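You operate a simulated robot arm through the tools that you are given. There is no shell and no other tool. Be economical: measure what you need, move in short steps, check, and stop when the job is done.

Carry out the task below with a simulated two-armed robot. There is one attempt and no reset: what you move stays moved.

JOB
Add the last bearing, soak the basket in the tank, let it drain.
Fine: the white basket; all three come up clean; basket back on the grate, tank lid shut. Set down upright: white basket. Where these are worked on the way, their far stop is far enough and under half their travel is too little: tank lid.

The check looks at the end state, three seconds after you hand in, the way a careful person would. Anything else that was tipped, shoved, dropped, spilled or broken makes it a failure. Lids that push on must go on centred and level and be pressed home; caps that screw on are set level and turned clockwise until they are tight.

ROBOT AND FRAMES
Two 7-joint arms with two-finger grippers on one trunk, on a base that drives. Base frame: it is fixed to the floor where the robot stands at the start and does not move with it; the origin is under the middle of the robot, x ahead of it, y to its left, z up. Units: mm, degrees, N and s.
The left shoulder is at the start at [28, 163, 1226], the right one opposite. With the tool pointing down near the work surface each hand reaches from about 100 to 640 mm from the robot's upright axis, wherever it stands, measured 20 degrees to its own side. Places, roughly: grate of the tank [500, 100, 600]; inside of the white basket [500, 100, 600]; tank lid [800, 100, 900]; white tank [700, 100, 400]. Payload 2.45 kg a hand.
The tool frame of a hand sits at the grasp point between the pads (the TCP): z along the fingers, y along the line on which they close. The tips reach 26 mm beyond it. The gripper opens to 96 mm. The gripper's body begins 69 mm behind the TCP.
Orientation is told as [roll, pitch, yaw] about the base's x, y, z axes, in that order, counted from this pose: with the fingers straight down and closing along the base's y, the tool's x points along the base's -x, its y along +y and its z along -z.

CONTROLS
- The arms move only by the tool send_rows. It takes "left_series", "right_series" or both (then of equal length, played together; a hand with none holds still); each is a list of rows, each an object of numbers (a shift or turn left out is 0, a gripper value left out holds the last): "wx", "wy", "wz": the turn, a rotation vector about the base's x, y, z in degrees; "dx", "dy", "dz": the shift along the base's x, y, z in mm; "jaw": the finger opening in mm, from 0 to 96. In form: [{"wx": .., "wy": .., "wz": .., "dx": .., "dy": .., "dz": .., "jaw": ..}, ...]. A call has 1 to 8 rows; each row is the pose to reach, as a shift and turn from the pose commanded when the call began. Rows are played at 5 a second. More than 50 mm and 8.6 degrees between two rows, or a gripper value outside its range, and nothing of the call is played. Where a pose cannot be reached the arm comes as near as it can. A force on the tool above 90 N (or 10 N above the force at the start of the call, whichever is more), or a blocked arm, ends the call early, and 0.2 s more pass. Each finger halts on what it meets, pressing with about 25 N; the grip force reading is that of the motor and also rises with nothing between the fingers. The clock runs only during rows and for 0.2 s after the last one: add rows that repeat a pose to give the fingers time. The reply holds the time, the measured pose of the TCP, the force on the tool along the base axes, the opening and the grip force, in the units named above and with some noise, with the torque about the TCP (base axes, N m) and any sound that the robot's microphone picked up.
- Cameras (640 x 400 px; columns grow to the right, rows downward): "scene" is now at [75.8, 13, 1709.6]; the picture's right is [0.15, -0.99, 0.00], its down [-0.72, -0.11, -0.68] and it looks along [0.67, 0.10, -0.73] (base axes); focal length 284 px, centre (320, 200). "left" rides on the left gripper at [82, -3, -98] in its tool frame; the picture's right is [0.04, 1.00, 0.00], its down [-0.73, 0.03, -0.68] and it looks along [-0.68, 0.03, 0.73] (tool axes); focal length 256 px, centre (320, 200). "right" rides on the right gripper at [82, 3, -98] in its tool frame; the picture's right is [-0.04, 1.00, 0.00], its down [-0.73, -0.03, -0.68] and it looks along [-0.68, -0.03, 0.73] (tool axes); focal length 256 px, centre (320, 200).
- capture(camera): a new picture of that camera. No time passes.
- lift_body(by): slides the trunk up (or, below 0, down) by that many mm; the arms and the scene camera ride with it, the base frame stays. It gives what a move gives, with no picture.
- drive_base(legs): drives the robot by 1 to 6 legs, each [ahead, left, turn to the left] in mm, mm and degrees, along the robot's own axes; the way and the turn of a leg run together, so that a leg with both is an arc; at most 1500 mm and 180 degrees a leg. The arms and the cameras ride along, it lands a little off, and it stops where it bumps. It gives what a move gives.
- head_to(pan, tilt): turns the head with the scene camera to pan (to the left, within 120 degrees either way) and tilt (down, from -29 to 69), counted from straight ahead of the robot. It gives what a move gives.
- measure_at(camera, pixels): there is no depth. For up to 12 entries [column, row, z] of the newest picture of that camera ("zoom" is the newest enlarged one), the place [x, y] in the base frame at which the ray of that pixel passes the height z, good to about 2 mm, but the place of the scene camera against the robot may be out by one fixed shift of up to 12 mm in any direction. No time passes.
- inspect(camera, box): a new picture of the part [left, top, right, bottom] of that camera's present view, enlarged. No time passes.
- hand_in(): hands the job in; it is judged then, once.

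Keep the steps short. Do not move on a guess: measure, check each grasp and each placing, and mend mistakes. In all there are 80 turns and 58 pictures (those below and enlarged ones count). Leave the grippers open and the arms clear of the work at the hand-in unless told otherwise, and finish with a single line.

The tools are called after "Call:" as a command line: name --argument value ..., lists and objects as JSON in quotes. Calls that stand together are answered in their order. send_rows: Moves the arms, as the interface text tells. Its arguments: {"type":"object","properties":{"left_series":{"type":"array","items":{"type":"object","properties":{"wx":{"type":"number"},"wy":{"type":"number"},"wz":{"type":"number"},"dx":{"type":"number"},"dy":{"type":"number"},"dz":{"type":"number"},"jaw":{"type":"number"}}}},"right_series":{"type":"array","items":{"type":"object","properties":{"wx":{"type":"number"},"wy":{"type":"number"},"wz":{"type":"number"},"dx":{"type":"number"},"dy":{"type":"number"},"dz":{"type":"number"},"jaw":{"type":"number"}}}}},"required":[]} The other tools are called the same way: lift_body (by) slides the trunk up or down; drive_base (legs) drives the base; head_to (pan, tilt) turns the head that bears the scene camera; capture (camera) takes a picture; measure_at (camera, pixels) gives the place at which the rays of pixels pass given heights; inspect (camera, box) takes an enlarged picture of a part of a camera's view; hand_in () hands the job in.

At the start:

```text
clock: 0.0
left_ee_pos: [464.5, 237.8, 1405.0]
left_ee_rot: [0.0, 0.0, 0.1]
left_wrist_force: [0.0, -0.2, -0.8]
left_moment: [-0.01, 0.0, -0.01]
left_finger_gap: 96.0
left_grasp_force: 0.0
right_ee_pos: [375.1, -68.0, 1495.4]
right_ee_rot: [0.1, -0.2, -0.2]
right_wrist_force: [0.6, -0.6, -0.2]
right_moment: [-0.02, -0.03, 0.01]
right_finger_gap: 96.1
right_grasp_force: 0.0
trunk travel left (down, up): [-395.0, 172.0]
robot x, y, heading: [1.4, -1.8, -0.1]
head pan, tilt: [8.7, 46.8]
```

scene: 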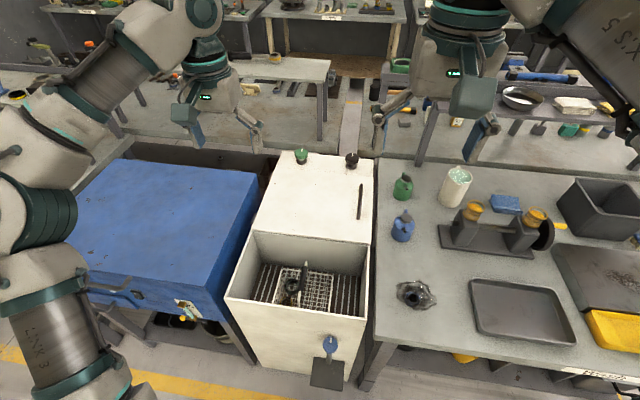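
right: 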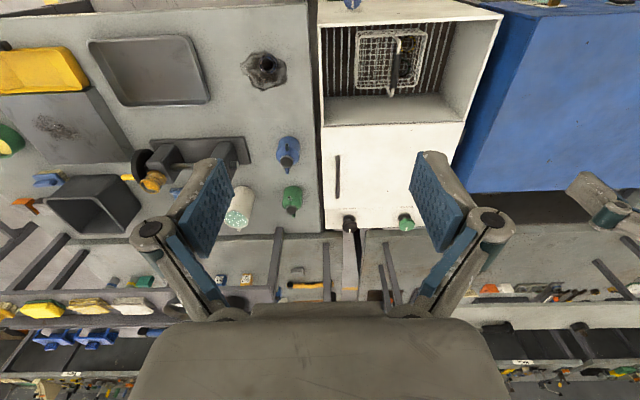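
left: 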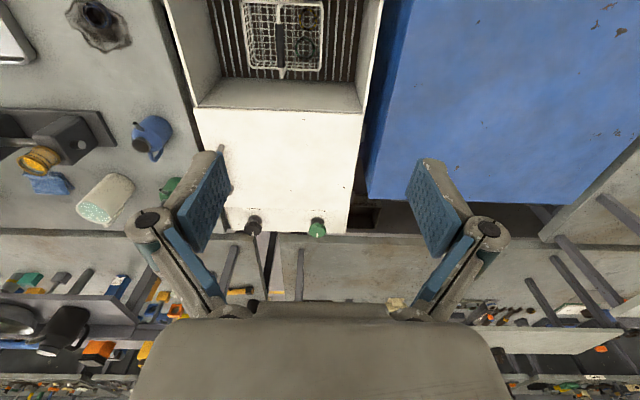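

I see a white tank with a basket on a grate at about (295,290), a lid behind it, and a dark, greasy part on the bench at (415,293). I'll enlarge these before doing anything.

Call:
inspect --camera "scene" --box '[220, 220, 380, 390]'

Call:
inspect --camera "scene" --box '[370, 150, 600, 350]'

Call:
inspect --camera "scene" --box '[240, 140, 390, 250]'

```text
2.35 times, centred on (300, 305) of scene
```

zoom: 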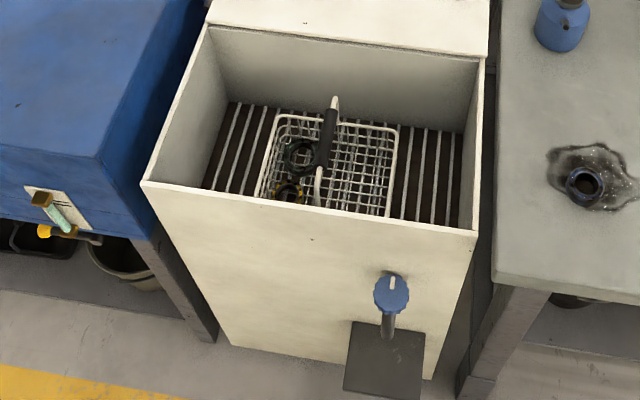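

```text
2.00 times, centred on (485, 250) of scene
```

zoom: 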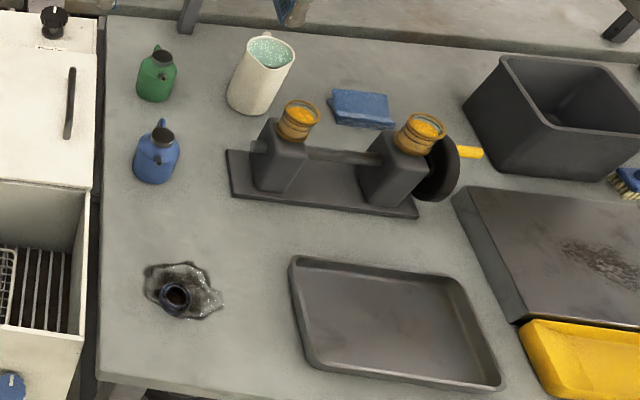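

```text
3.64 times, centred on (315, 195) of scene
```

zoom: 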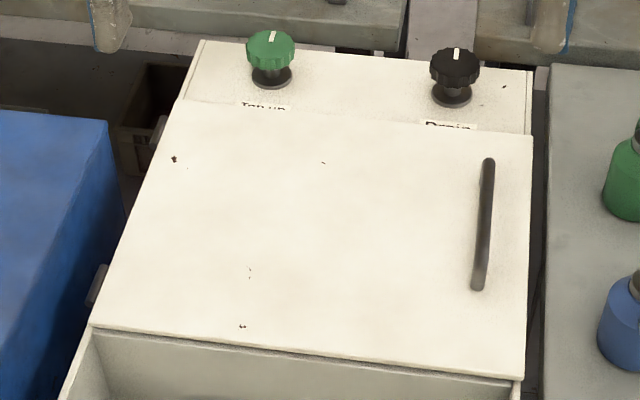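

Pictured: knobs labelled "Top up" and "Drain", and a lid with a side handle. I'll triangulate the lid handle, bearing and tank corners from the scene and right cameras at two heights.

Call:
measure_at --camera "scene" --pixels '[[361.2, 184, 900], [361.2, 184, 800], [358.1, 219.2, 900], [358.1, 219.2, 800], [412.3, 298, 900], [412.3, 298, 750], [370, 244.5, 900], [370, 244.5, 800], [366.8, 319.9, 900], [366.8, 319.9, 800], [224.7, 297.8, 900], [224.7, 297.8, 800]]'

Call:
measure_at --camera "right" --pixels '[[338, 198, 900], [338, 198, 800], [337, 155, 900], [337, 155, 800], [265, 65, 900], [265, 65, 750], [322, 126, 900], [322, 126, 800], [465, 122, 900], [465, 122, 800], [349, 222, 900], [349, 222, 800]]'

Call:
inspect --camera "right" --box '[300, 0, 500, 125]'

Call:
inspect --camera "left" --box '[60, 0, 380, 200]'

```text
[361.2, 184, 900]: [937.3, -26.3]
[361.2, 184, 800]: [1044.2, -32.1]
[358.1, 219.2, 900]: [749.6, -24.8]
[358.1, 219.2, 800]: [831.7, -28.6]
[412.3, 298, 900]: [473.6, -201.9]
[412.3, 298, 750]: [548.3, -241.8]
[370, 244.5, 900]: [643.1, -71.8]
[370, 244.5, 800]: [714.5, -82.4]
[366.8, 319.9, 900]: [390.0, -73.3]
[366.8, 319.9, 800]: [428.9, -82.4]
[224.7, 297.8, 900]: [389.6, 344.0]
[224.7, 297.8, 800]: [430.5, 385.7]
```

```text
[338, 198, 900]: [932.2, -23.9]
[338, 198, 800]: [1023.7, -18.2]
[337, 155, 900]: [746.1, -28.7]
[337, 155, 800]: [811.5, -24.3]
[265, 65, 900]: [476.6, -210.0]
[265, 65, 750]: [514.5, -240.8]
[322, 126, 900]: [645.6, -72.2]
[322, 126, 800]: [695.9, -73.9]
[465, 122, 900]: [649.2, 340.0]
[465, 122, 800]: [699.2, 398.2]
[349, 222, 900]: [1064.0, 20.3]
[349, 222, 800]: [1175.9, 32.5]
```

```text
3.20 times, centred on (400, 62) of right
```

zoom: 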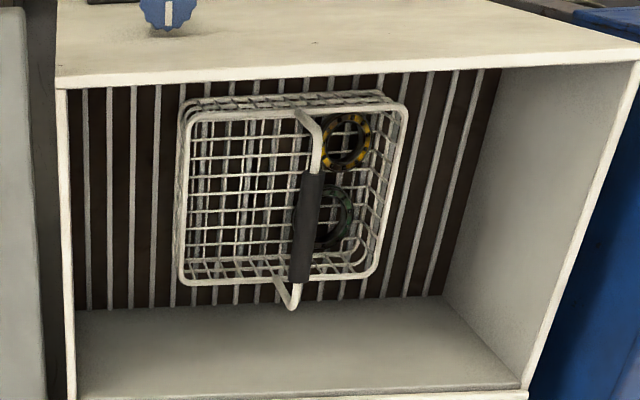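

```text
2.00 times, centred on (220, 100) of left
```

zoom: 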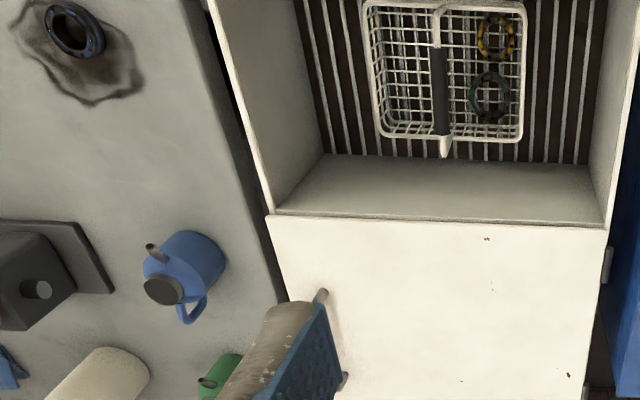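

Lid and rim are at z≈900, and the lid handle runs along x from (748,-27) to (934,-25). The bearing sits at about (475,-206) with its top near 900. Next I move the right hand over the bearing, staying high, to look closer.

Call:
send_rows --right_series '[{"dx": 10, "dy": -17, "dz": -44}, {"dx": 20, "dy": -34, "dz": -88}, {"dx": 30, "dy": -51, "dz": -132}, {"dx": 40, "dy": -68, "dz": -176}, {"dx": 50, "dy": -85, "dz": -220}, {"dx": 60, "dy": -102, "dz": -264}, {"dx": 70, "dy": -119, "dz": -308}, {"dx": 80, "dy": -136, "dz": -352}]'

Call:
capture --camera "right"

```text
clock: 1.8
left_ee_pos: [463.9, 235.1, 1406.1]
left_ee_rot: [0.1, 0.0, 0.2]
left_wrist_force: [-0.5, -0.3, 0.2]
left_moment: [0.01, -0.01, 0.0]
left_finger_gap: 95.8
left_grasp_force: 0.0
right_ee_pos: [454.7, -208.2, 1143.8]
right_ee_rot: [0.2, -0.3, 0.0]
right_wrist_force: [-0.3, 0.4, -0.1]
right_moment: [0.05, -0.03, 0.02]
right_finger_gap: 95.9
right_grasp_force: 0.0
trunk travel left (down, up): [-395.0, 172.0]
robot x, y, heading: [0.3, 0.5, -0.0]
head pan, tilt: [8.7, 46.8]
```

```text
49 pictures are left
```

right: 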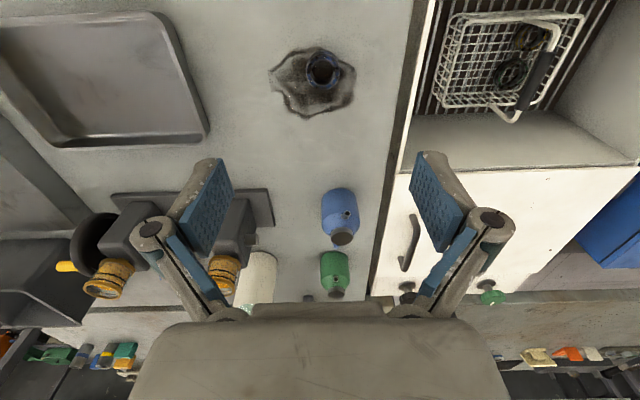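

The bearing shows at (323,70). I'll measure it and the basket handle from this new viewpoint, and enlarge the view.

Call:
measure_at --camera "right" --pixels '[[323, 70, 900], [323, 70, 860], [306, 72, 900], [341, 72, 900], [323, 54, 900], [323, 86, 900], [403, 268, 900], [413, 215, 900], [523, 108, 750], [550, 55, 750], [523, 108, 700], [550, 55, 700]]'

Call:
inspect --camera "right" --box '[260, 30, 380, 130]'

Call:
inspect --camera "right" --box '[390, 0, 640, 156]'

```text
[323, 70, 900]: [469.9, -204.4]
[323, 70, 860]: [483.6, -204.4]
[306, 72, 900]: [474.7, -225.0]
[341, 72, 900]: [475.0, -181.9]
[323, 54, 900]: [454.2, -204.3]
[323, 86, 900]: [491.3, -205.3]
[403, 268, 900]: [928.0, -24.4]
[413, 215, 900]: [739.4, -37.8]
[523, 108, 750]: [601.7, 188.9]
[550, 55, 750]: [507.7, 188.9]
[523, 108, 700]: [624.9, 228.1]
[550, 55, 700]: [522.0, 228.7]
```

```text
4.00 times, centred on (320, 80) of right
```

zoom: 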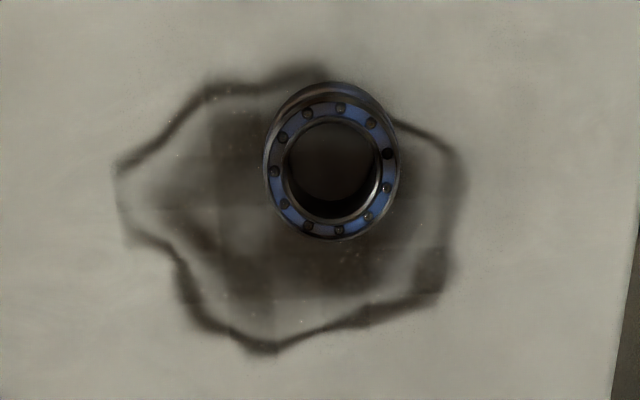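

```text
2.56 times, centred on (515, 78) of right
```

zoom: 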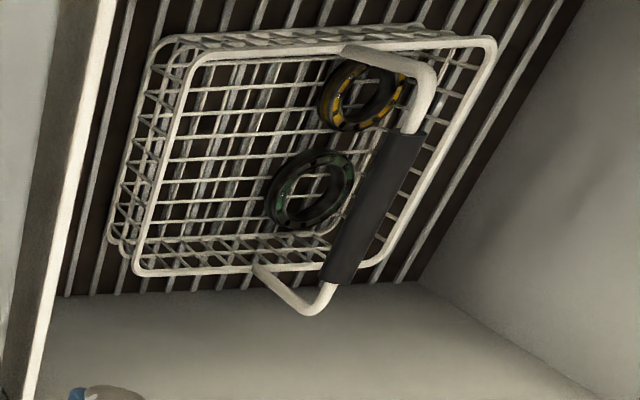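

The bearing's rim is about 42 mm across and lies flat at about (473,-204). I'll descend part-way over it and look again to fix the height by parallax.

Call:
send_rows --right_series '[{"dx": 6, "dz": -45}, {"dx": 12, "dz": -90}, {"dx": 18, "dz": -135}, {"dx": 18, "dz": -150}, {"dx": 18, "dz": -150}]'

Call:
capture --camera "right"

```text
clock: 3.0
left_ee_pos: [462.1, 236.7, 1407.5]
left_ee_rot: [0.0, 0.0, 0.2]
left_wrist_force: [-0.5, -0.7, -0.3]
left_moment: [0.01, -0.01, 0.01]
left_finger_gap: 96.2
left_grasp_force: 0.2
right_ee_pos: [471.3, -207.5, 995.1]
right_ee_rot: [0.0, -0.2, -0.2]
right_wrist_force: [0.7, -0.2, 0.2]
right_moment: [-0.01, 0.03, 0.02]
right_finger_gap: 96.1
right_grasp_force: 0.0
trunk travel left (down, up): [-395.0, 172.0]
robot x, y, heading: [-0.5, -2.9, 0.0]
head pan, tilt: [8.7, 46.8]
```

```text
46 pictures are left
```

right: 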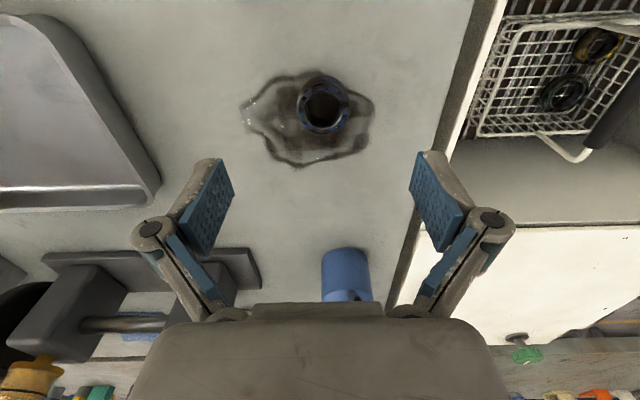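

Bearing now at (323,104). I'll measure it at several heights to cross with the previous picture.

Call:
measure_at --camera "right" --pixels '[[323, 104, 900], [323, 104, 880], [323, 104, 860], [298, 105, 890], [349, 105, 890], [322, 160, 860], [560, 155, 750], [616, 120, 750], [590, 158, 700]]'

Call:
inspect --camera "right" --box '[260, 55, 390, 155]'

```text
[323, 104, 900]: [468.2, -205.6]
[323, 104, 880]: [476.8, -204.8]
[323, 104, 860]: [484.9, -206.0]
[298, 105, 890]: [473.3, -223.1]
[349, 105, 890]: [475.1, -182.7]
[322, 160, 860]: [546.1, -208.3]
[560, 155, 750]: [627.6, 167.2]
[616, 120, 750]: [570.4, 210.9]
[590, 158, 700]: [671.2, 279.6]
```

```text
4.00 times, centred on (325, 105) of right
```

zoom: 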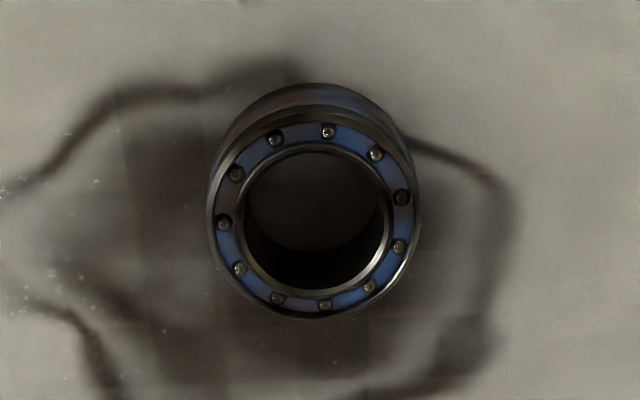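

By parallax the top is near z≈900 and the bearing is about 25–30 mm tall. The hand is centred to within 2 mm. I'll come down to TCP z≈925 and check again.

Call:
send_rows --right_series '[{"dy": 2, "dz": -35}, {"dy": 2, "dz": -70}, {"dy": 2, "dz": -70}]'

Call:
capture --camera "right"

```text
clock: 3.8
left_ee_pos: [461.9, 237.2, 1405.5]
left_ee_rot: [0.1, -0.1, 0.1]
left_wrist_force: [-0.1, 0.3, -0.6]
left_moment: [-0.01, 0.0, -0.01]
left_finger_gap: 96.0
left_grasp_force: 0.1
right_ee_pos: [470.6, -205.8, 923.8]
right_ee_rot: [0.2, -0.2, 0.0]
right_wrist_force: [0.1, 0.1, 1.1]
right_moment: [0.0, -0.04, 0.01]
right_finger_gap: 96.1
right_grasp_force: 0.0
trunk travel left (down, up): [-395.0, 172.0]
robot x, y, heading: [-1.6, -2.6, 0.1]
head pan, tilt: [8.7, 46.8]
```

```text
44 pictures are left
```

right: 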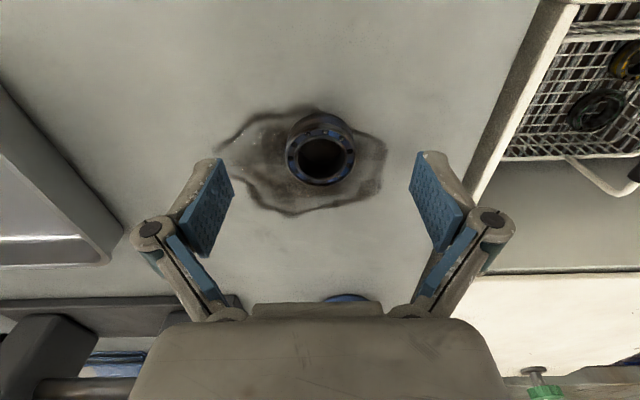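

The bearing top works out at z≈898 and the bench at ≈882, with the hand centred. I'll lower 12 mm so the tips sit just above the bench, then close.

Call:
send_rows --right_series '[{"dz": -8}, {"dz": -12}, {"dz": -12, "jaw": 50}, {"dz": -12, "jaw": 30}, {"dz": -12, "jaw": 30}, {"dz": -12, "jaw": 30}]'

Call:
capture --camera "right"

```text
clock: 5.2
left_ee_pos: [460.9, 237.7, 1407.0]
left_ee_rot: [-0.1, -0.2, 0.2]
left_wrist_force: [0.0, 0.4, 0.1]
left_moment: [-0.03, -0.02, -0.04]
left_finger_gap: 96.1
left_grasp_force: 0.0
right_ee_pos: [471.7, -203.9, 914.2]
right_ee_rot: [0.3, -0.6, -0.1]
right_wrist_force: [6.3, -0.7, 19.3]
right_moment: [-0.01, -0.28, -0.01]
right_finger_gap: 31.2
right_grasp_force: 0.1
trunk travel left (down, up): [-395.0, 172.0]
robot x, y, heading: [0.9, -3.5, -0.2]
head pan, tilt: [8.7, 46.8]
```

```text
43 pictures are left
```

right: 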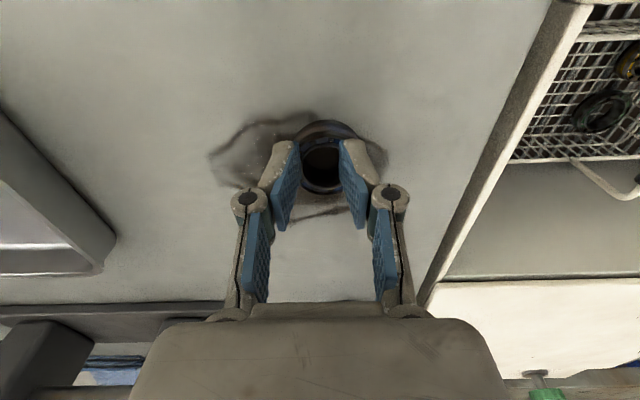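

Gap is 31 mm with no grip force, and 19 N pushes up on the hand. The fingers may be on top of the ring, so I'll enlarge.

Call:
inspect --camera "right" --box '[220, 90, 420, 215]'

```text
3.20 times, centred on (320, 152) of right
```

zoom: 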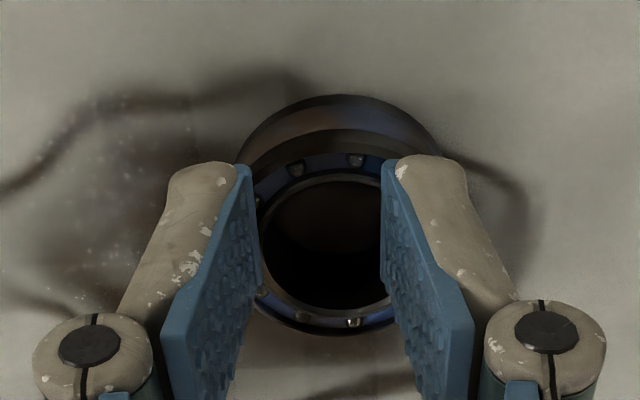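

The tips are riding on the ring's top, at about z=888, so the bearing sits lower than I thought. I'll raise a little, open, and lower in small steps while reading the force.

Call:
send_rows --right_series '[{"dz": 8}, {"dz": 8, "jaw": 60}, {"dz": 8, "jaw": 80}, {"dz": 0}, {"dz": -6}, {"dz": -10}, {"dz": -10}]'

```text
clock: 6.8
left_ee_pos: [461.1, 237.0, 1406.2]
left_ee_rot: [0.0, -0.2, 0.2]
left_wrist_force: [0.4, -0.5, -0.8]
left_moment: [-0.02, 0.02, 0.02]
left_finger_gap: 96.2
left_grasp_force: 0.0
right_ee_pos: [471.3, -203.8, 902.7]
right_ee_rot: [0.2, -0.2, 0.0]
right_wrist_force: [-0.9, 0.1, 0.2]
right_moment: [0.01, 0.01, 0.0]
right_finger_gap: 80.0
right_grasp_force: 0.0
trunk travel left (down, up): [-395.0, 172.0]
robot x, y, heading: [-3.5, -0.9, -0.2]
head pan, tilt: [8.7, 46.8]
```

No contact at 902.7. I'll keep going down in 3 mm steps.

Call:
send_rows --right_series '[{"dz": -3}, {"dz": -6}, {"dz": -6}]'

Call:
capture --camera "right"

```text
clock: 7.6
left_ee_pos: [461.2, 236.4, 1405.8]
left_ee_rot: [-0.1, -0.2, 0.1]
left_wrist_force: [-0.5, -0.2, 0.0]
left_moment: [-0.01, -0.02, 0.02]
left_finger_gap: 95.9
left_grasp_force: 0.0
right_ee_pos: [471.0, -204.6, 896.0]
right_ee_rot: [0.3, -0.2, -0.2]
right_wrist_force: [0.4, 0.3, -1.2]
right_moment: [-0.01, 0.03, -0.03]
right_finger_gap: 79.9
right_grasp_force: 0.0
trunk travel left (down, up): [-395.0, 172.0]
robot x, y, heading: [-1.1, -2.7, 0.1]
head pan, tilt: [8.7, 46.8]
```

```text
41 pictures are left
```

right: 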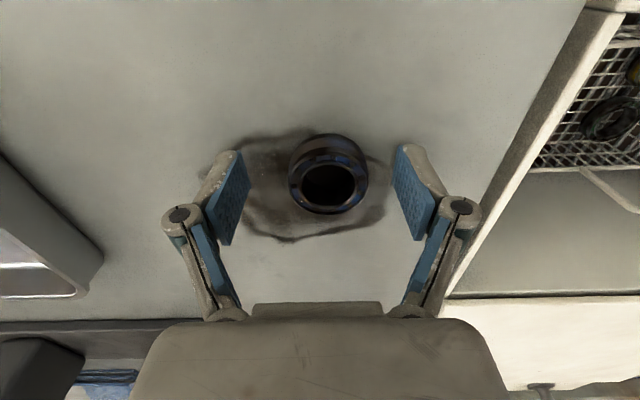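

No contact yet. Combining the three views with the touch at z≈888 puts the bearing about 7 mm further ahead and 3 mm left, with the bench at about 866. I'll shift, then close at this height.

Call:
send_rows --right_series '[{"dx": 7, "dy": 3}, {"dx": 7, "dy": 3, "dz": -1}, {"dx": 7, "dy": 3, "dz": -1, "jaw": 55}, {"dx": 7, "dy": 3, "dz": -1, "jaw": 40}, {"dx": 7, "dy": 3, "dz": -1, "jaw": 28}, {"dx": 7, "dy": 3, "dz": -1, "jaw": 28}]'

Call:
capture --camera "right"

```text
clock: 9.0
left_ee_pos: [462.5, 238.0, 1406.0]
left_ee_rot: [0.1, -0.1, 0.2]
left_wrist_force: [0.4, -1.1, 0.0]
left_moment: [0.01, 0.02, -0.03]
left_finger_gap: 96.3
left_grasp_force: 0.1
right_ee_pos: [478.2, -200.4, 896.1]
right_ee_rot: [0.0, -0.2, -0.2]
right_wrist_force: [0.2, 0.2, 2.4]
right_moment: [0.08, 0.03, 0.02]
right_finger_gap: 43.5
right_grasp_force: 24.8
trunk travel left (down, up): [-395.0, 172.0]
robot x, y, heading: [-0.8, 1.0, 0.2]
head pan, tilt: [8.7, 46.8]
```

```text
40 pictures are left
```

right: 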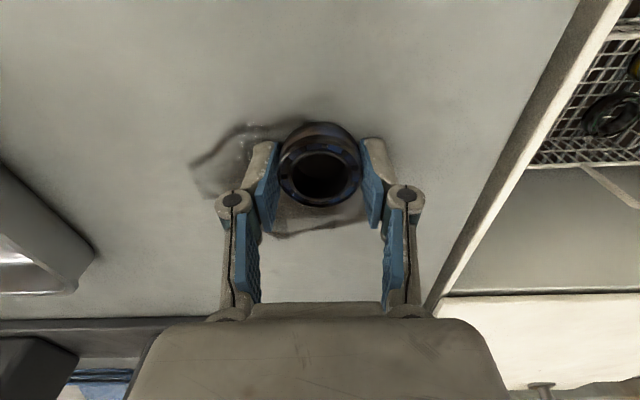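

Gripped: 43.5 mm gap at 25 N. I'll lift well clear of the rim and head towards the basket, stopping high above it to look.

Call:
send_rows --right_series '[{"dz": 30}, {"dz": 75}, {"dz": 120}, {"dz": 165}, {"dz": 200, "dy": 30}, {"dz": 230, "dy": 65}, {"dz": 230, "dy": 110}, {"dz": 230, "dy": 155}]'

Call:
capture --camera "right"

Call:
capture --camera "scene"

```text
clock: 10.8
left_ee_pos: [462.6, 241.8, 1404.7]
left_ee_rot: [-0.2, -0.1, 0.1]
left_wrist_force: [0.5, 0.6, -0.7]
left_moment: [-0.05, -0.03, -0.03]
left_finger_gap: 96.1
left_grasp_force: 0.0
right_ee_pos: [478.1, -42.4, 1125.1]
right_ee_rot: [0.0, -0.3, -0.1]
right_wrist_force: [0.3, -0.1, 0.3]
right_moment: [-0.07, -0.02, -0.02]
right_finger_gap: 27.8
right_grasp_force: 0.1
trunk travel left (down, up): [-395.0, 172.0]
robot x, y, heading: [-5.7, 0.3, 0.0]
head pan, tilt: [8.7, 46.8]
```

```text
39 pictures are left
```

right: 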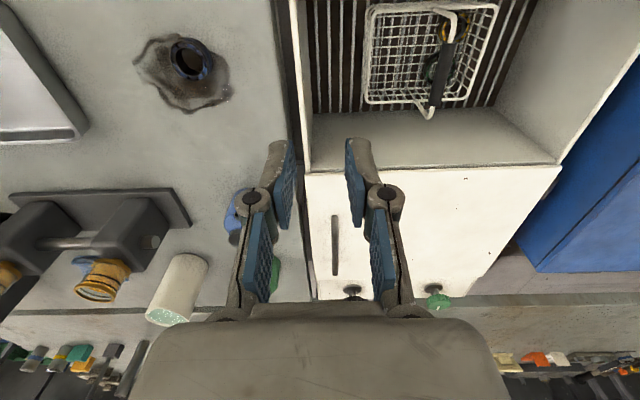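

```text
38 pictures are left
```

scene: 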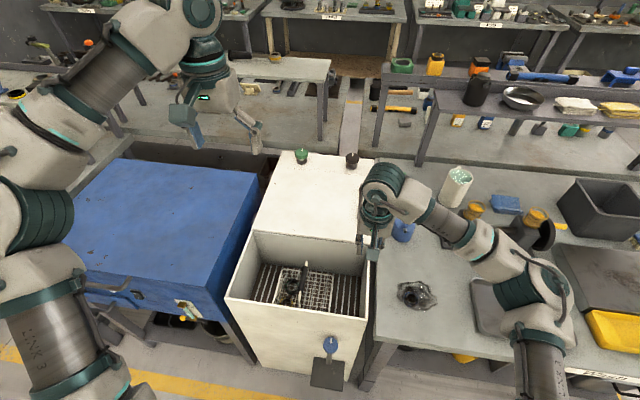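

The gap closed to 28 mm, so the bearing slipped out at the start of the lift and still stands in its oil patch at (190,58). I'll enlarge that and measure the basket from this good view.

Call:
inspect --camera "right" --box '[130, 20, 250, 120]'

Call:
measure_at --camera "right" --pixels '[[191, 60, 888], [368, 10, 700], [365, 100, 700], [470, 102, 700], [497, 6, 700], [368, 10, 650], [365, 100, 650], [470, 102, 650], [497, 6, 650], [437, 105, 750], [450, 40, 750], [428, 116, 700]]'

Call:
inspect --camera "right" --box '[290, 0, 530, 150]'

Call:
measure_at --camera "scene" --pixels '[[304, 260, 750], [300, 292, 750], [304, 260, 700], [300, 292, 700], [283, 266, 700], [283, 266, 650], [332, 273, 700], [332, 273, 650], [329, 311, 700], [329, 311, 650]]'

```text
4.00 times, centred on (190, 70) of right
```

zoom: 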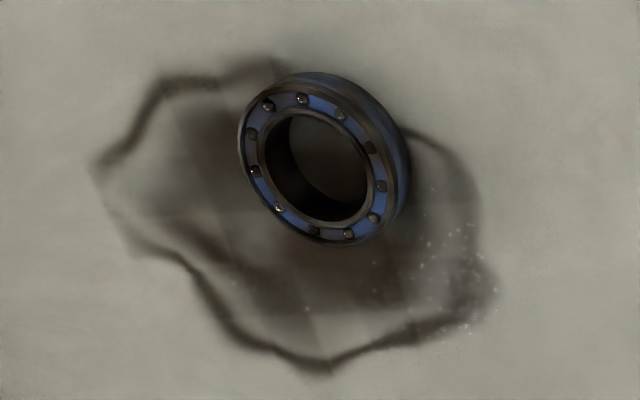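

```text
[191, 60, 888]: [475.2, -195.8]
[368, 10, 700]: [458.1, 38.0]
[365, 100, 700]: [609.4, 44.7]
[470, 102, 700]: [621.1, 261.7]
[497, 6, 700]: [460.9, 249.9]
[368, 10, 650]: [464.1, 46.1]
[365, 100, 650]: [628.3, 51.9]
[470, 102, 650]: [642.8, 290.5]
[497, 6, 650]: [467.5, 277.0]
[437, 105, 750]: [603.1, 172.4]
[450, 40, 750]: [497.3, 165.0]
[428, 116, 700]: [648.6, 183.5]
```

```text
2.67 times, centred on (410, 75) of right
```

zoom: 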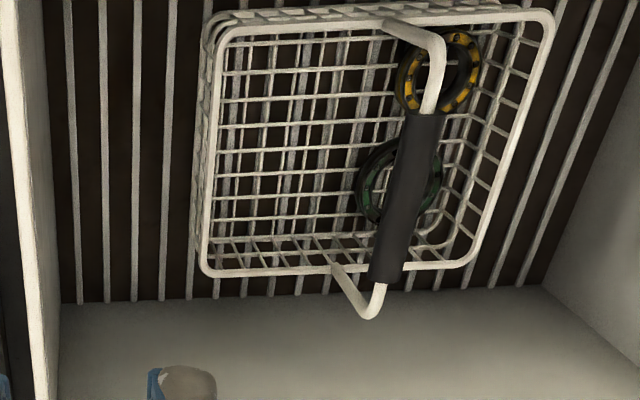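

```text
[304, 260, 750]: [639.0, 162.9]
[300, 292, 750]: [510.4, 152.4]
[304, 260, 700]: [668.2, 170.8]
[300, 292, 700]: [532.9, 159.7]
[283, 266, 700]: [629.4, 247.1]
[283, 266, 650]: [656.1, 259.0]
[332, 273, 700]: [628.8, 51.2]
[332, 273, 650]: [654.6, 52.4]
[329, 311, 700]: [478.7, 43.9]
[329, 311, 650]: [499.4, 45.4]
```

The bearing is upright at about (475,-196). The basket rim is z≈745, spanning x 453–605 and y 38–237. Back to the bearing with jaws at 80, down to an intermediate height for a look.

Call:
send_rows --right_series '[{"dy": -45, "jaw": 80}, {"dy": -90}, {"dy": -135, "dz": -20}, {"dy": -154, "dz": -60}, {"dy": -154, "dz": -105}, {"dy": -154, "dz": -150}, {"dy": -154, "dz": -180}, {"dy": -154, "dz": -180}]'

Call:
capture --camera "right"

```text
clock: 12.6
left_ee_pos: [462.3, 237.3, 1406.2]
left_ee_rot: [0.0, -0.1, 0.1]
left_wrist_force: [0.8, 0.3, 0.4]
left_moment: [-0.01, 0.01, -0.01]
left_finger_gap: 96.0
left_grasp_force: 0.1
right_ee_pos: [479.5, -201.5, 945.1]
right_ee_rot: [0.2, -0.1, 0.1]
right_wrist_force: [0.1, -0.3, -0.8]
right_moment: [0.01, 0.05, 0.03]
right_finger_gap: 80.0
right_grasp_force: 0.0
trunk travel left (down, up): [-395.0, 172.0]
robot x, y, heading: [-0.7, 1.6, -0.0]
head pan, tilt: [8.7, 46.8]
```

```text
35 pictures are left
```

right: 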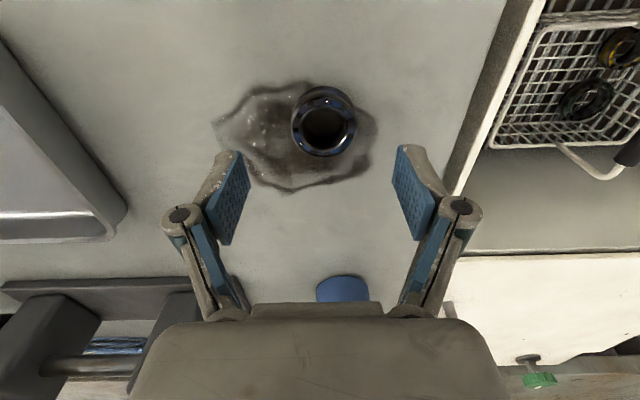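

The bearing is centred in the fingers to within about 2 mm. I'll go down 51 mm, close, and lift only a little, slowly.

Call:
send_rows --right_series '[{"dy": 2, "dz": -30}, {"dy": 2, "dz": -47}, {"dy": 2, "dz": -52}, {"dy": 2, "dz": -52, "jaw": 55}, {"dy": 2, "dz": -52, "jaw": 20}, {"dy": 2, "dz": -52, "jaw": 20}, {"dy": 2, "dz": -52, "jaw": 20}]'

Call:
inspect --camera "right" --box '[220, 90, 420, 215]'

```text
clock: 14.2
left_ee_pos: [462.5, 235.9, 1406.6]
left_ee_rot: [0.1, -0.1, 0.1]
left_wrist_force: [0.4, -0.4, 0.1]
left_moment: [0.0, 0.01, 0.0]
left_finger_gap: 96.0
left_grasp_force: 0.1
right_ee_pos: [479.3, -199.0, 895.6]
right_ee_rot: [0.2, -0.4, 0.0]
right_wrist_force: [4.7, -6.3, 22.8]
right_moment: [-0.65, 0.11, 0.15]
right_finger_gap: 43.5
right_grasp_force: 24.5
trunk travel left (down, up): [-395.0, 172.0]
robot x, y, heading: [-4.5, -1.1, 0.3]
head pan, tilt: [8.7, 46.8]
```

```text
3.20 times, centred on (320, 152) of right
```

zoom: 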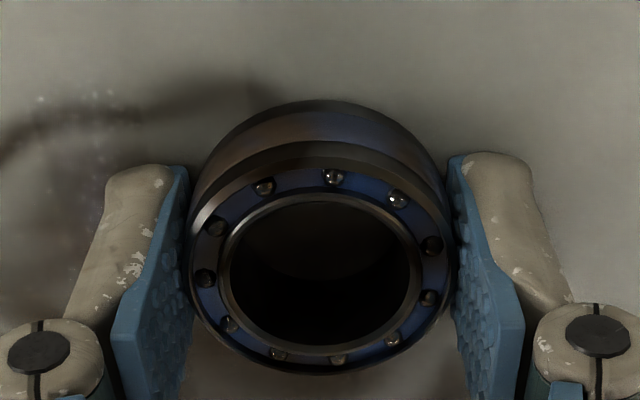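

25 N grip with the tips right on the bench. Lift very gently, 4 mm a row.

Call:
send_rows --right_series '[{"dz": 3}, {"dz": 6}, {"dz": 10}, {"dz": 14}, {"dz": 18}, {"dz": 24}, {"dz": 30}]'

Call:
inspect --camera "right" --box '[220, 90, 420, 215]'

```text
clock: 15.8
left_ee_pos: [461.7, 236.8, 1406.1]
left_ee_rot: [0.0, -0.1, 0.2]
left_wrist_force: [-0.4, -0.6, 0.3]
left_moment: [-0.01, 0.03, 0.0]
left_finger_gap: 95.9
left_grasp_force: 0.1
right_ee_pos: [479.8, -198.1, 924.1]
right_ee_rot: [0.1, -0.2, -0.1]
right_wrist_force: [0.4, 0.4, -1.1]
right_moment: [-0.02, 0.02, 0.02]
right_finger_gap: 43.3
right_grasp_force: 25.1
trunk travel left (down, up): [-395.0, 172.0]
robot x, y, heading: [-0.5, 4.0, -0.1]
head pan, tilt: [8.7, 46.8]
```

```text
3.20 times, centred on (320, 152) of right
```

zoom: 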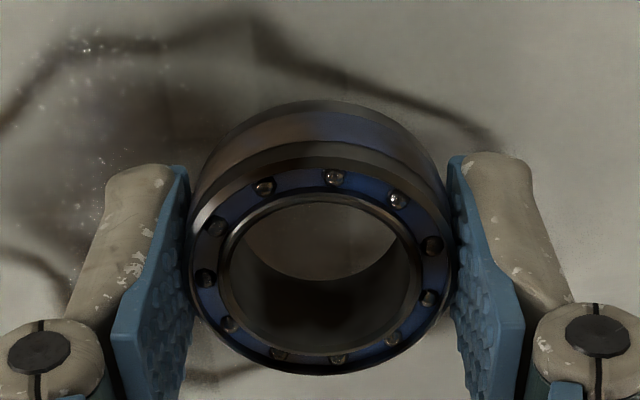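

Held at 25 N, clear of the bench. I'll keep lifting gently while turning the hand about the vertical, so that it fits beside the basket handle.

Call:
send_rows --right_series '[{"dz": 15}, {"dz": 35}, {"dz": 55, "wz": 6}, {"dz": 75, "wz": 14}, {"dz": 95, "wz": 22}, {"dz": 115, "wz": 30}, {"dz": 130, "wz": 38}, {"dz": 136, "wz": 46}]'

Call:
send_rows --right_series '[{"wz": 7, "dy": 10}, {"wz": 14, "dy": 30}, {"wz": 22, "dy": 50}, {"wz": 30, "dy": 72}, {"wz": 38, "dy": 95}, {"wz": 44, "dy": 120}, {"wz": 44, "dy": 145}, {"wz": 44, "dy": 160}]'

Call:
capture --camera "right"

```text
clock: 17.6
left_ee_pos: [461.8, 236.8, 1406.6]
left_ee_rot: [0.0, -0.1, 0.0]
left_wrist_force: [0.8, 0.2, 0.6]
left_moment: [-0.02, 0.0, -0.01]
left_finger_gap: 96.0
left_grasp_force: 0.1
right_ee_pos: [478.4, -198.7, 1059.6]
right_ee_rot: [0.2, -0.2, 46.2]
right_wrist_force: [-0.4, -0.7, -1.6]
right_moment: [0.01, -0.01, 0.01]
right_finger_gap: 43.4
right_grasp_force: 24.8
trunk travel left (down, up): [-395.0, 172.0]
robot x, y, heading: [-0.6, -0.1, -0.1]
head pan, tilt: [8.7, 46.8]
```

```text
clock: 19.4
left_ee_pos: [460.3, 233.6, 1406.9]
left_ee_rot: [0.1, -0.2, 0.0]
left_wrist_force: [0.3, -0.1, 0.2]
left_moment: [-0.03, 0.0, 0.02]
left_finger_gap: 95.9
left_grasp_force: 0.0
right_ee_pos: [413.4, -66.9, 1068.5]
right_ee_rot: [-8.1, 0.5, 78.7]
right_wrist_force: [0.3, -0.9, -1.6]
right_moment: [0.03, -0.02, 0.01]
right_finger_gap: 43.3
right_grasp_force: 25.5
right hand out of reach, approached as far as the arm can: row 1, 2, 3, 4, 5, 6, 7, 8
trunk travel left (down, up): [-395.0, 172.0]
robot x, y, heading: [-3.3, -0.9, 0.2]
head pan, tilt: [8.7, 46.8]
```

```text
32 pictures are left
```

right: 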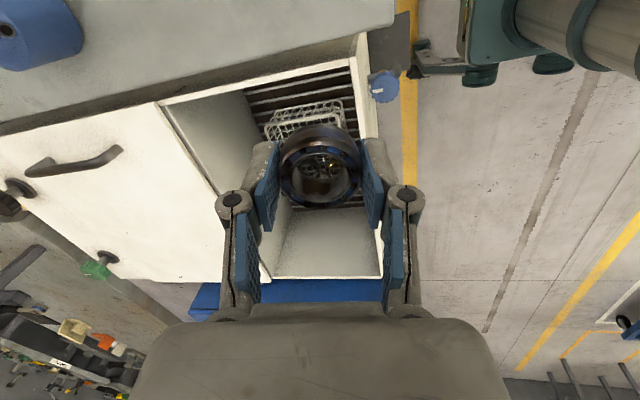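

That yaw is out of reach from this stance. I'll go back to 46° of yaw, then turn the base 30° left, which puts the basket at the right arm's best side.

Call:
send_rows --right_series '[{"wz": -8, "dy": -20}, {"wz": -16, "dy": -40}, {"wz": -24, "dy": -60}, {"wz": -32, "dy": -80}, {"wz": -40, "dy": -100}, {"wz": -44, "dy": -120}, {"wz": -44, "dy": -120, "dz": 20}]'

Call:
drive_base --legs '[[0, 0, 30]]'

Call:
capture --camera "right"

```text
clock: 21.0
left_ee_pos: [462.2, 240.9, 1405.5]
left_ee_rot: [-0.2, 0.0, 0.1]
left_wrist_force: [-0.3, -0.1, -0.1]
left_moment: [-0.01, -0.03, 0.0]
left_finger_gap: 96.1
left_grasp_force: 0.0
right_ee_pos: [416.0, -180.2, 1090.1]
right_ee_rot: [-8.2, 0.7, 34.6]
right_wrist_force: [0.1, -0.7, -1.7]
right_moment: [0.01, -0.01, 0.03]
right_finger_gap: 43.4
right_grasp_force: 25.3
trunk travel left (down, up): [-395.0, 172.0]
robot x, y, heading: [4.5, 0.7, -0.0]
head pan, tilt: [8.7, 46.8]
```

```text
clock: 22.9
left_ee_pos: [283.1, 437.3, 1406.5]
left_ee_rot: [-0.1, -0.1, 29.7]
left_wrist_force: [-0.6, -0.2, -0.7]
left_moment: [0.0, -0.04, 0.0]
left_finger_gap: 95.8
left_grasp_force: 0.0
right_ee_pos: [450.6, 47.4, 1089.8]
right_ee_rot: [-8.0, 0.7, 64.3]
right_wrist_force: [0.1, 1.1, -1.0]
right_moment: [-0.01, 0.0, -0.01]
right_finger_gap: 43.4
right_grasp_force: 25.1
trunk travel left (down, up): [-395.0, 172.0]
robot x, y, heading: [1.9, 3.7, 29.6]
head pan, tilt: [8.7, 46.8]
```

```text
31 pictures are left
```

right: 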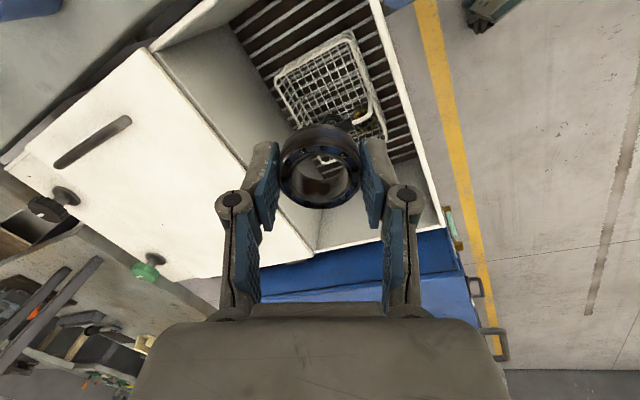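

Turned, still holding. Now I level the hand, yaw it to 90° and move over the basket's free side at about (529,86), staying high.

Call:
send_rows --right_series '[{"wx": 0.4, "wy": 2, "wz": 6.4, "dx": 18, "dy": 8}, {"wx": 0.9, "wy": 3.9, "wz": 12.8, "dx": 36, "dy": 16}, {"wx": 1.35, "wy": 5.85, "wz": 19.3, "dx": 54, "dy": 25}, {"wx": 1.8, "wy": 7.8, "wz": 25.7, "dx": 70, "dy": 34}, {"wx": 1.8, "wy": 7.8, "wz": 25.7, "dx": 79, "dy": 38, "dz": -20}, {"wx": 1.8, "wy": 7.8, "wz": 25.7, "dx": 79, "dy": 38, "dz": -50}, {"wx": 1.8, "wy": 7.8, "wz": 25.7, "dx": 79, "dy": 38, "dz": -85}, {"wx": 1.8, "wy": 7.8, "wz": 25.7, "dx": 79, "dy": 38, "dz": -100}]'

Call:
capture --camera "right"

Call:
head_to --pan -18 --tilt 60

Call:
capture --camera "scene"

```text
clock: 24.7
left_ee_pos: [279.8, 433.6, 1408.6]
left_ee_rot: [0.0, -0.3, 29.7]
left_wrist_force: [-0.3, 0.5, -0.5]
left_moment: [-0.03, 0.02, -0.02]
left_finger_gap: 96.3
left_grasp_force: 0.1
right_ee_pos: [489.1, 57.0, 1052.5]
right_ee_rot: [-0.9, 0.6, 85.7]
right_wrist_force: [-0.6, -0.4, -1.9]
right_moment: [0.01, -0.06, 0.03]
right_finger_gap: 43.5
right_grasp_force: 25.5
right hand out of reach, approached as far as the arm can: row 4, 5, 6, 7, 8
trunk travel left (down, up): [-395.0, 172.0]
robot x, y, heading: [0.3, -2.3, 29.6]
head pan, tilt: [8.7, 46.8]
```

```text
30 pictures are left
```

right: 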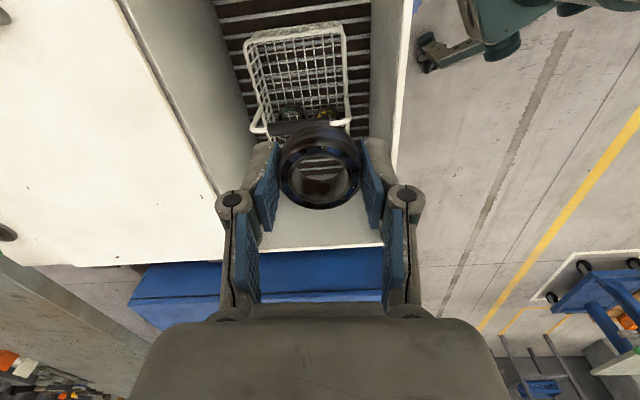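

```text
clock: 25.6
left_ee_pos: [280.7, 433.6, 1407.4]
left_ee_rot: [0.0, -0.1, 29.7]
left_wrist_force: [0.1, -0.5, -0.5]
left_moment: [-0.01, 0.01, 0.01]
left_finger_gap: 96.0
left_grasp_force: 0.2
right_ee_pos: [489.2, 56.3, 1050.8]
right_ee_rot: [-0.9, 0.6, 85.8]
right_wrist_force: [0.1, -0.5, -0.9]
right_moment: [-0.03, 0.0, -0.07]
right_finger_gap: 43.5
right_grasp_force: 25.1
trunk travel left (down, up): [-395.0, 172.0]
robot x, y, heading: [-1.5, -1.3, 29.6]
head pan, tilt: [-18.0, 60.0]
```

```text
29 pictures are left
```

scene: 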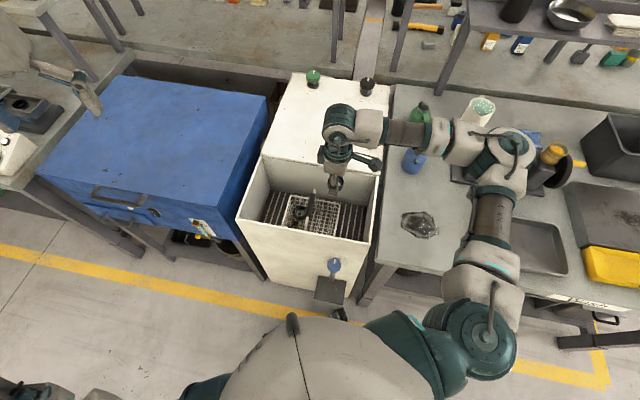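

The full 90° isn't reachable. 65° of yaw is enough to clear both the handle and the wall, so I turn back 20° and move to (529,86).

Call:
send_rows --right_series '[{"wz": -7, "dx": 8, "dy": 6}, {"wz": -14, "dx": 18, "dy": 13}, {"wz": -21, "dx": 28, "dy": 21}, {"wz": -21, "dx": 40, "dy": 30}, {"wz": -21, "dx": 40, "dy": 30, "dz": -20}, {"wz": -21, "dx": 40, "dy": 30, "dz": -50}, {"wz": -21, "dx": 40, "dy": 30, "dz": -80}, {"wz": -21, "dx": 40, "dy": 30, "dz": -100}]'

Call:
capture --camera "right"

```text
clock: 27.4
left_ee_pos: [281.0, 433.3, 1407.7]
left_ee_rot: [0.0, -0.2, 29.6]
left_wrist_force: [0.2, 0.5, -0.2]
left_moment: [-0.02, -0.03, -0.03]
left_finger_gap: 96.1
left_grasp_force: 0.1
right_ee_pos: [527.9, 88.2, 951.7]
right_ee_rot: [-0.9, 0.7, 64.6]
right_wrist_force: [-0.4, 0.1, -1.0]
right_moment: [-0.01, -0.02, 0.05]
right_finger_gap: 43.4
right_grasp_force: 25.2
trunk travel left (down, up): [-395.0, 172.0]
robot x, y, heading: [-3.4, -3.0, 29.7]
head pan, tilt: [-18.0, 60.0]
```

```text
28 pictures are left
```

right: 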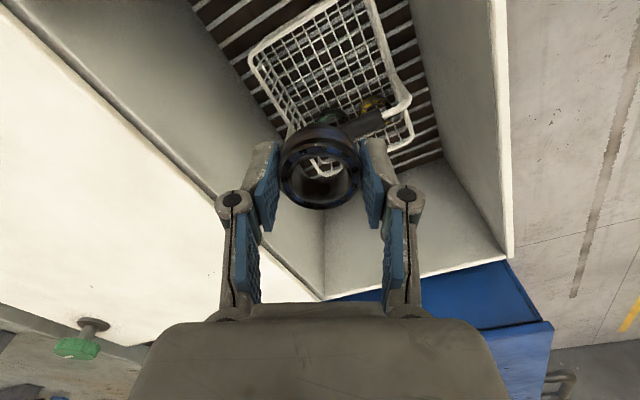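

Reached. I'll measure the rim corners and handle from here to fix where the basket is under the hand.

Call:
measure_at --camera "right" --pixels '[[250, 57, 745], [372, 5, 745], [410, 145, 745], [408, 100, 790], [372, 122, 790], [372, 122, 770], [290, 30, 665], [352, 40, 670]]'

Call:
inspect --camera "right" --box '[230, 0, 450, 180]'

```text
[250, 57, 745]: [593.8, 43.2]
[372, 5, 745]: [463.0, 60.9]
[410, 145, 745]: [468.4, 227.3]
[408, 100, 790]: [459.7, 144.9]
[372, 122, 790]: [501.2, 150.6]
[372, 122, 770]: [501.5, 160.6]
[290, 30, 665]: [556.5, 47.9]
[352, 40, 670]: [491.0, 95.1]
```

```text
2.22 times, centred on (340, 90) of right
```

zoom: 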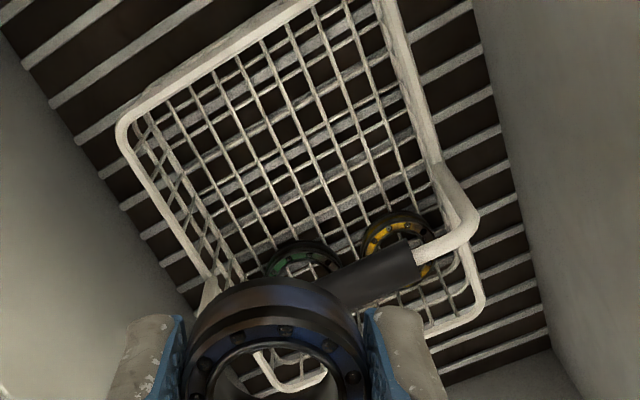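

Rim: y 43–222, handle near y≈140, free half centred at y≈86. I'll descend straight in stages while watching force.

Call:
send_rows --right_series '[{"dy": -2, "dz": -25}, {"dy": -2, "dz": -50}, {"dy": -2, "dz": -75}, {"dy": -2, "dz": -100}, {"dy": -2, "dz": -125}, {"dy": -2, "dz": -150}, {"dy": -2, "dz": -175}, {"dy": -2, "dz": -190}]'

Call:
capture --camera "right"

Call:
capture --camera "scene"

```text
clock: 29.2
left_ee_pos: [280.8, 433.7, 1407.8]
left_ee_rot: [0.0, -0.1, 29.7]
left_wrist_force: [-0.7, 0.1, -0.2]
left_moment: [-0.01, 0.02, 0.01]
left_finger_gap: 96.0
left_grasp_force: 0.1
right_ee_pos: [528.2, 86.5, 759.6]
right_ee_rot: [-0.9, 0.6, 64.8]
right_wrist_force: [0.1, -0.2, 0.0]
right_moment: [0.01, -0.02, -0.01]
right_finger_gap: 43.5
right_grasp_force: 25.3
trunk travel left (down, up): [-395.0, 172.0]
robot x, y, heading: [1.3, 0.7, 29.8]
head pan, tilt: [-18.0, 60.0]
```

```text
26 pictures are left
```

right: 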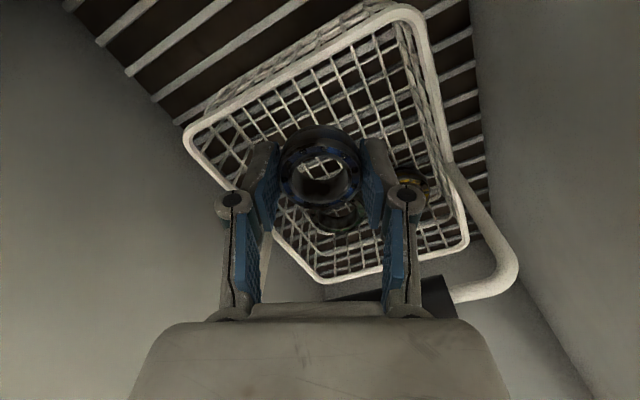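

```text
25 pictures are left
```

scene: 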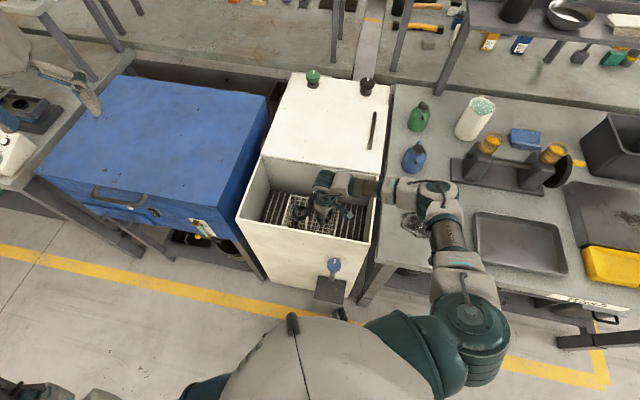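

No contact yet. Before going lower I'll check how far the forearm is above the tank's right rim.

Call:
measure_at --camera "scene" --pixels '[[372, 195, 900], [372, 195, 950], [372, 195, 1000], [372, 180, 1000], [372, 180, 1050], [325, 180, 950], [325, 180, 1000], [435, 190, 1000], [435, 190, 1100], [380, 205, 900]]'

Call:
inspect --camera "scene" --box '[240, 140, 480, 290]'

```text
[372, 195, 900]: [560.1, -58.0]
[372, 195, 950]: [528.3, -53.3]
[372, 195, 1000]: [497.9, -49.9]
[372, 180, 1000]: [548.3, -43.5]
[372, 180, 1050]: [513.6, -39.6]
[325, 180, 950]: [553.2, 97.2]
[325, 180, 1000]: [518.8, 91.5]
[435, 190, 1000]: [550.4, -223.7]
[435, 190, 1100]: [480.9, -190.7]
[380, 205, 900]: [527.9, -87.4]
```

```text
2.67 times, centred on (360, 215) of scene
```

zoom: 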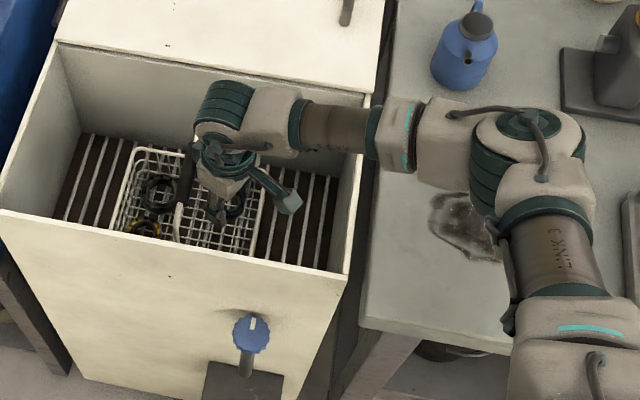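

The wrist sits at about z=985 with a nearly level forearm, and the basket floor works out at about z=660. Another 65 mm down would bring the forearm close to the rim, so I'll raise the trunk 130 mm to make the forearm slope, then look.

Call:
lift_body --by 130

Call:
send_rows --right_series '[{"dz": -25}, {"dz": -50}, {"dz": -75}, {"dz": -100}, {"dz": -125}, {"dz": -140}, {"dz": -145}]'

Call:
inspect --camera "scene" --box '[200, 110, 520, 310]'

```text
clock: 30.8
left_ee_pos: [281.9, 433.4, 1537.1]
left_ee_rot: [0.0, -0.2, 29.8]
left_wrist_force: [0.0, 0.7, 0.0]
left_moment: [-0.02, -0.01, -0.02]
left_finger_gap: 95.9
left_grasp_force: 0.1
right_ee_pos: [528.1, 86.7, 890.9]
right_ee_rot: [-1.0, 0.7, 64.7]
right_wrist_force: [-0.9, 0.0, -0.7]
right_moment: [0.02, -0.01, 0.0]
right_finger_gap: 43.4
right_grasp_force: 25.3
trunk travel left (down, up): [-525.0, 42.0]
robot x, y, heading: [-2.3, 2.1, 29.7]
head pan, tilt: [-18.0, 60.0]
```

```text
clock: 32.4
left_ee_pos: [279.5, 433.9, 1537.8]
left_ee_rot: [-0.2, -0.3, 29.7]
left_wrist_force: [0.9, 0.7, 0.0]
left_moment: [-0.03, 0.0, -0.01]
left_finger_gap: 95.9
left_grasp_force: 0.1
right_ee_pos: [528.0, 86.8, 760.2]
right_ee_rot: [-1.0, 0.5, 64.7]
right_wrist_force: [0.4, -0.1, -1.0]
right_moment: [0.01, 0.0, -0.01]
right_finger_gap: 43.3
right_grasp_force: 24.9
right hand out of reach, approached as far as the arm can: row 6, 7
trunk travel left (down, up): [-525.0, 42.0]
robot x, y, heading: [0.5, 3.2, 29.7]
head pan, tilt: [-18.0, 60.0]
```

```text
2.00 times, centred on (360, 210) of scene
```

zoom: 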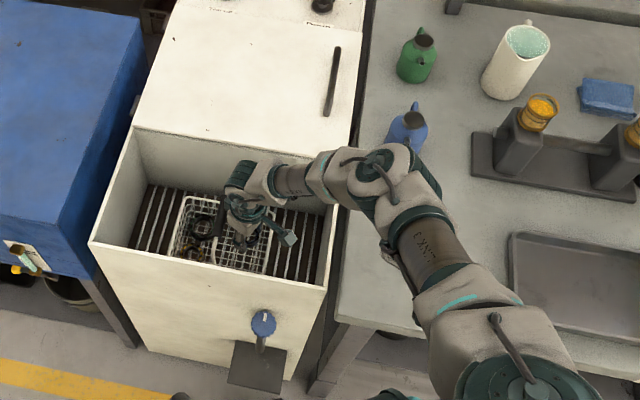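

The arm's reach ends at 760 here, but the forearm now slopes up from the wrist. Lowering the trunk would carry this shape straight down. I'll check the elbow height first.

Call:
measure_at --camera "zoom" --pixels '[[385, 170, 1000], [385, 170, 1050], [385, 170, 1100], [385, 170, 1150], [385, 170, 1200], [320, 178, 950], [320, 178, 1000], [320, 178, 1050], [245, 175, 980]]'

```text
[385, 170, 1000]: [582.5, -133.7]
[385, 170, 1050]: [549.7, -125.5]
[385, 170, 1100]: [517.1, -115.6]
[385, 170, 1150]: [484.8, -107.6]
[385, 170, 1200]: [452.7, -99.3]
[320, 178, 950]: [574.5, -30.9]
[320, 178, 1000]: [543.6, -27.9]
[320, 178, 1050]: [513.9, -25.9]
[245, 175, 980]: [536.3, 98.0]
```

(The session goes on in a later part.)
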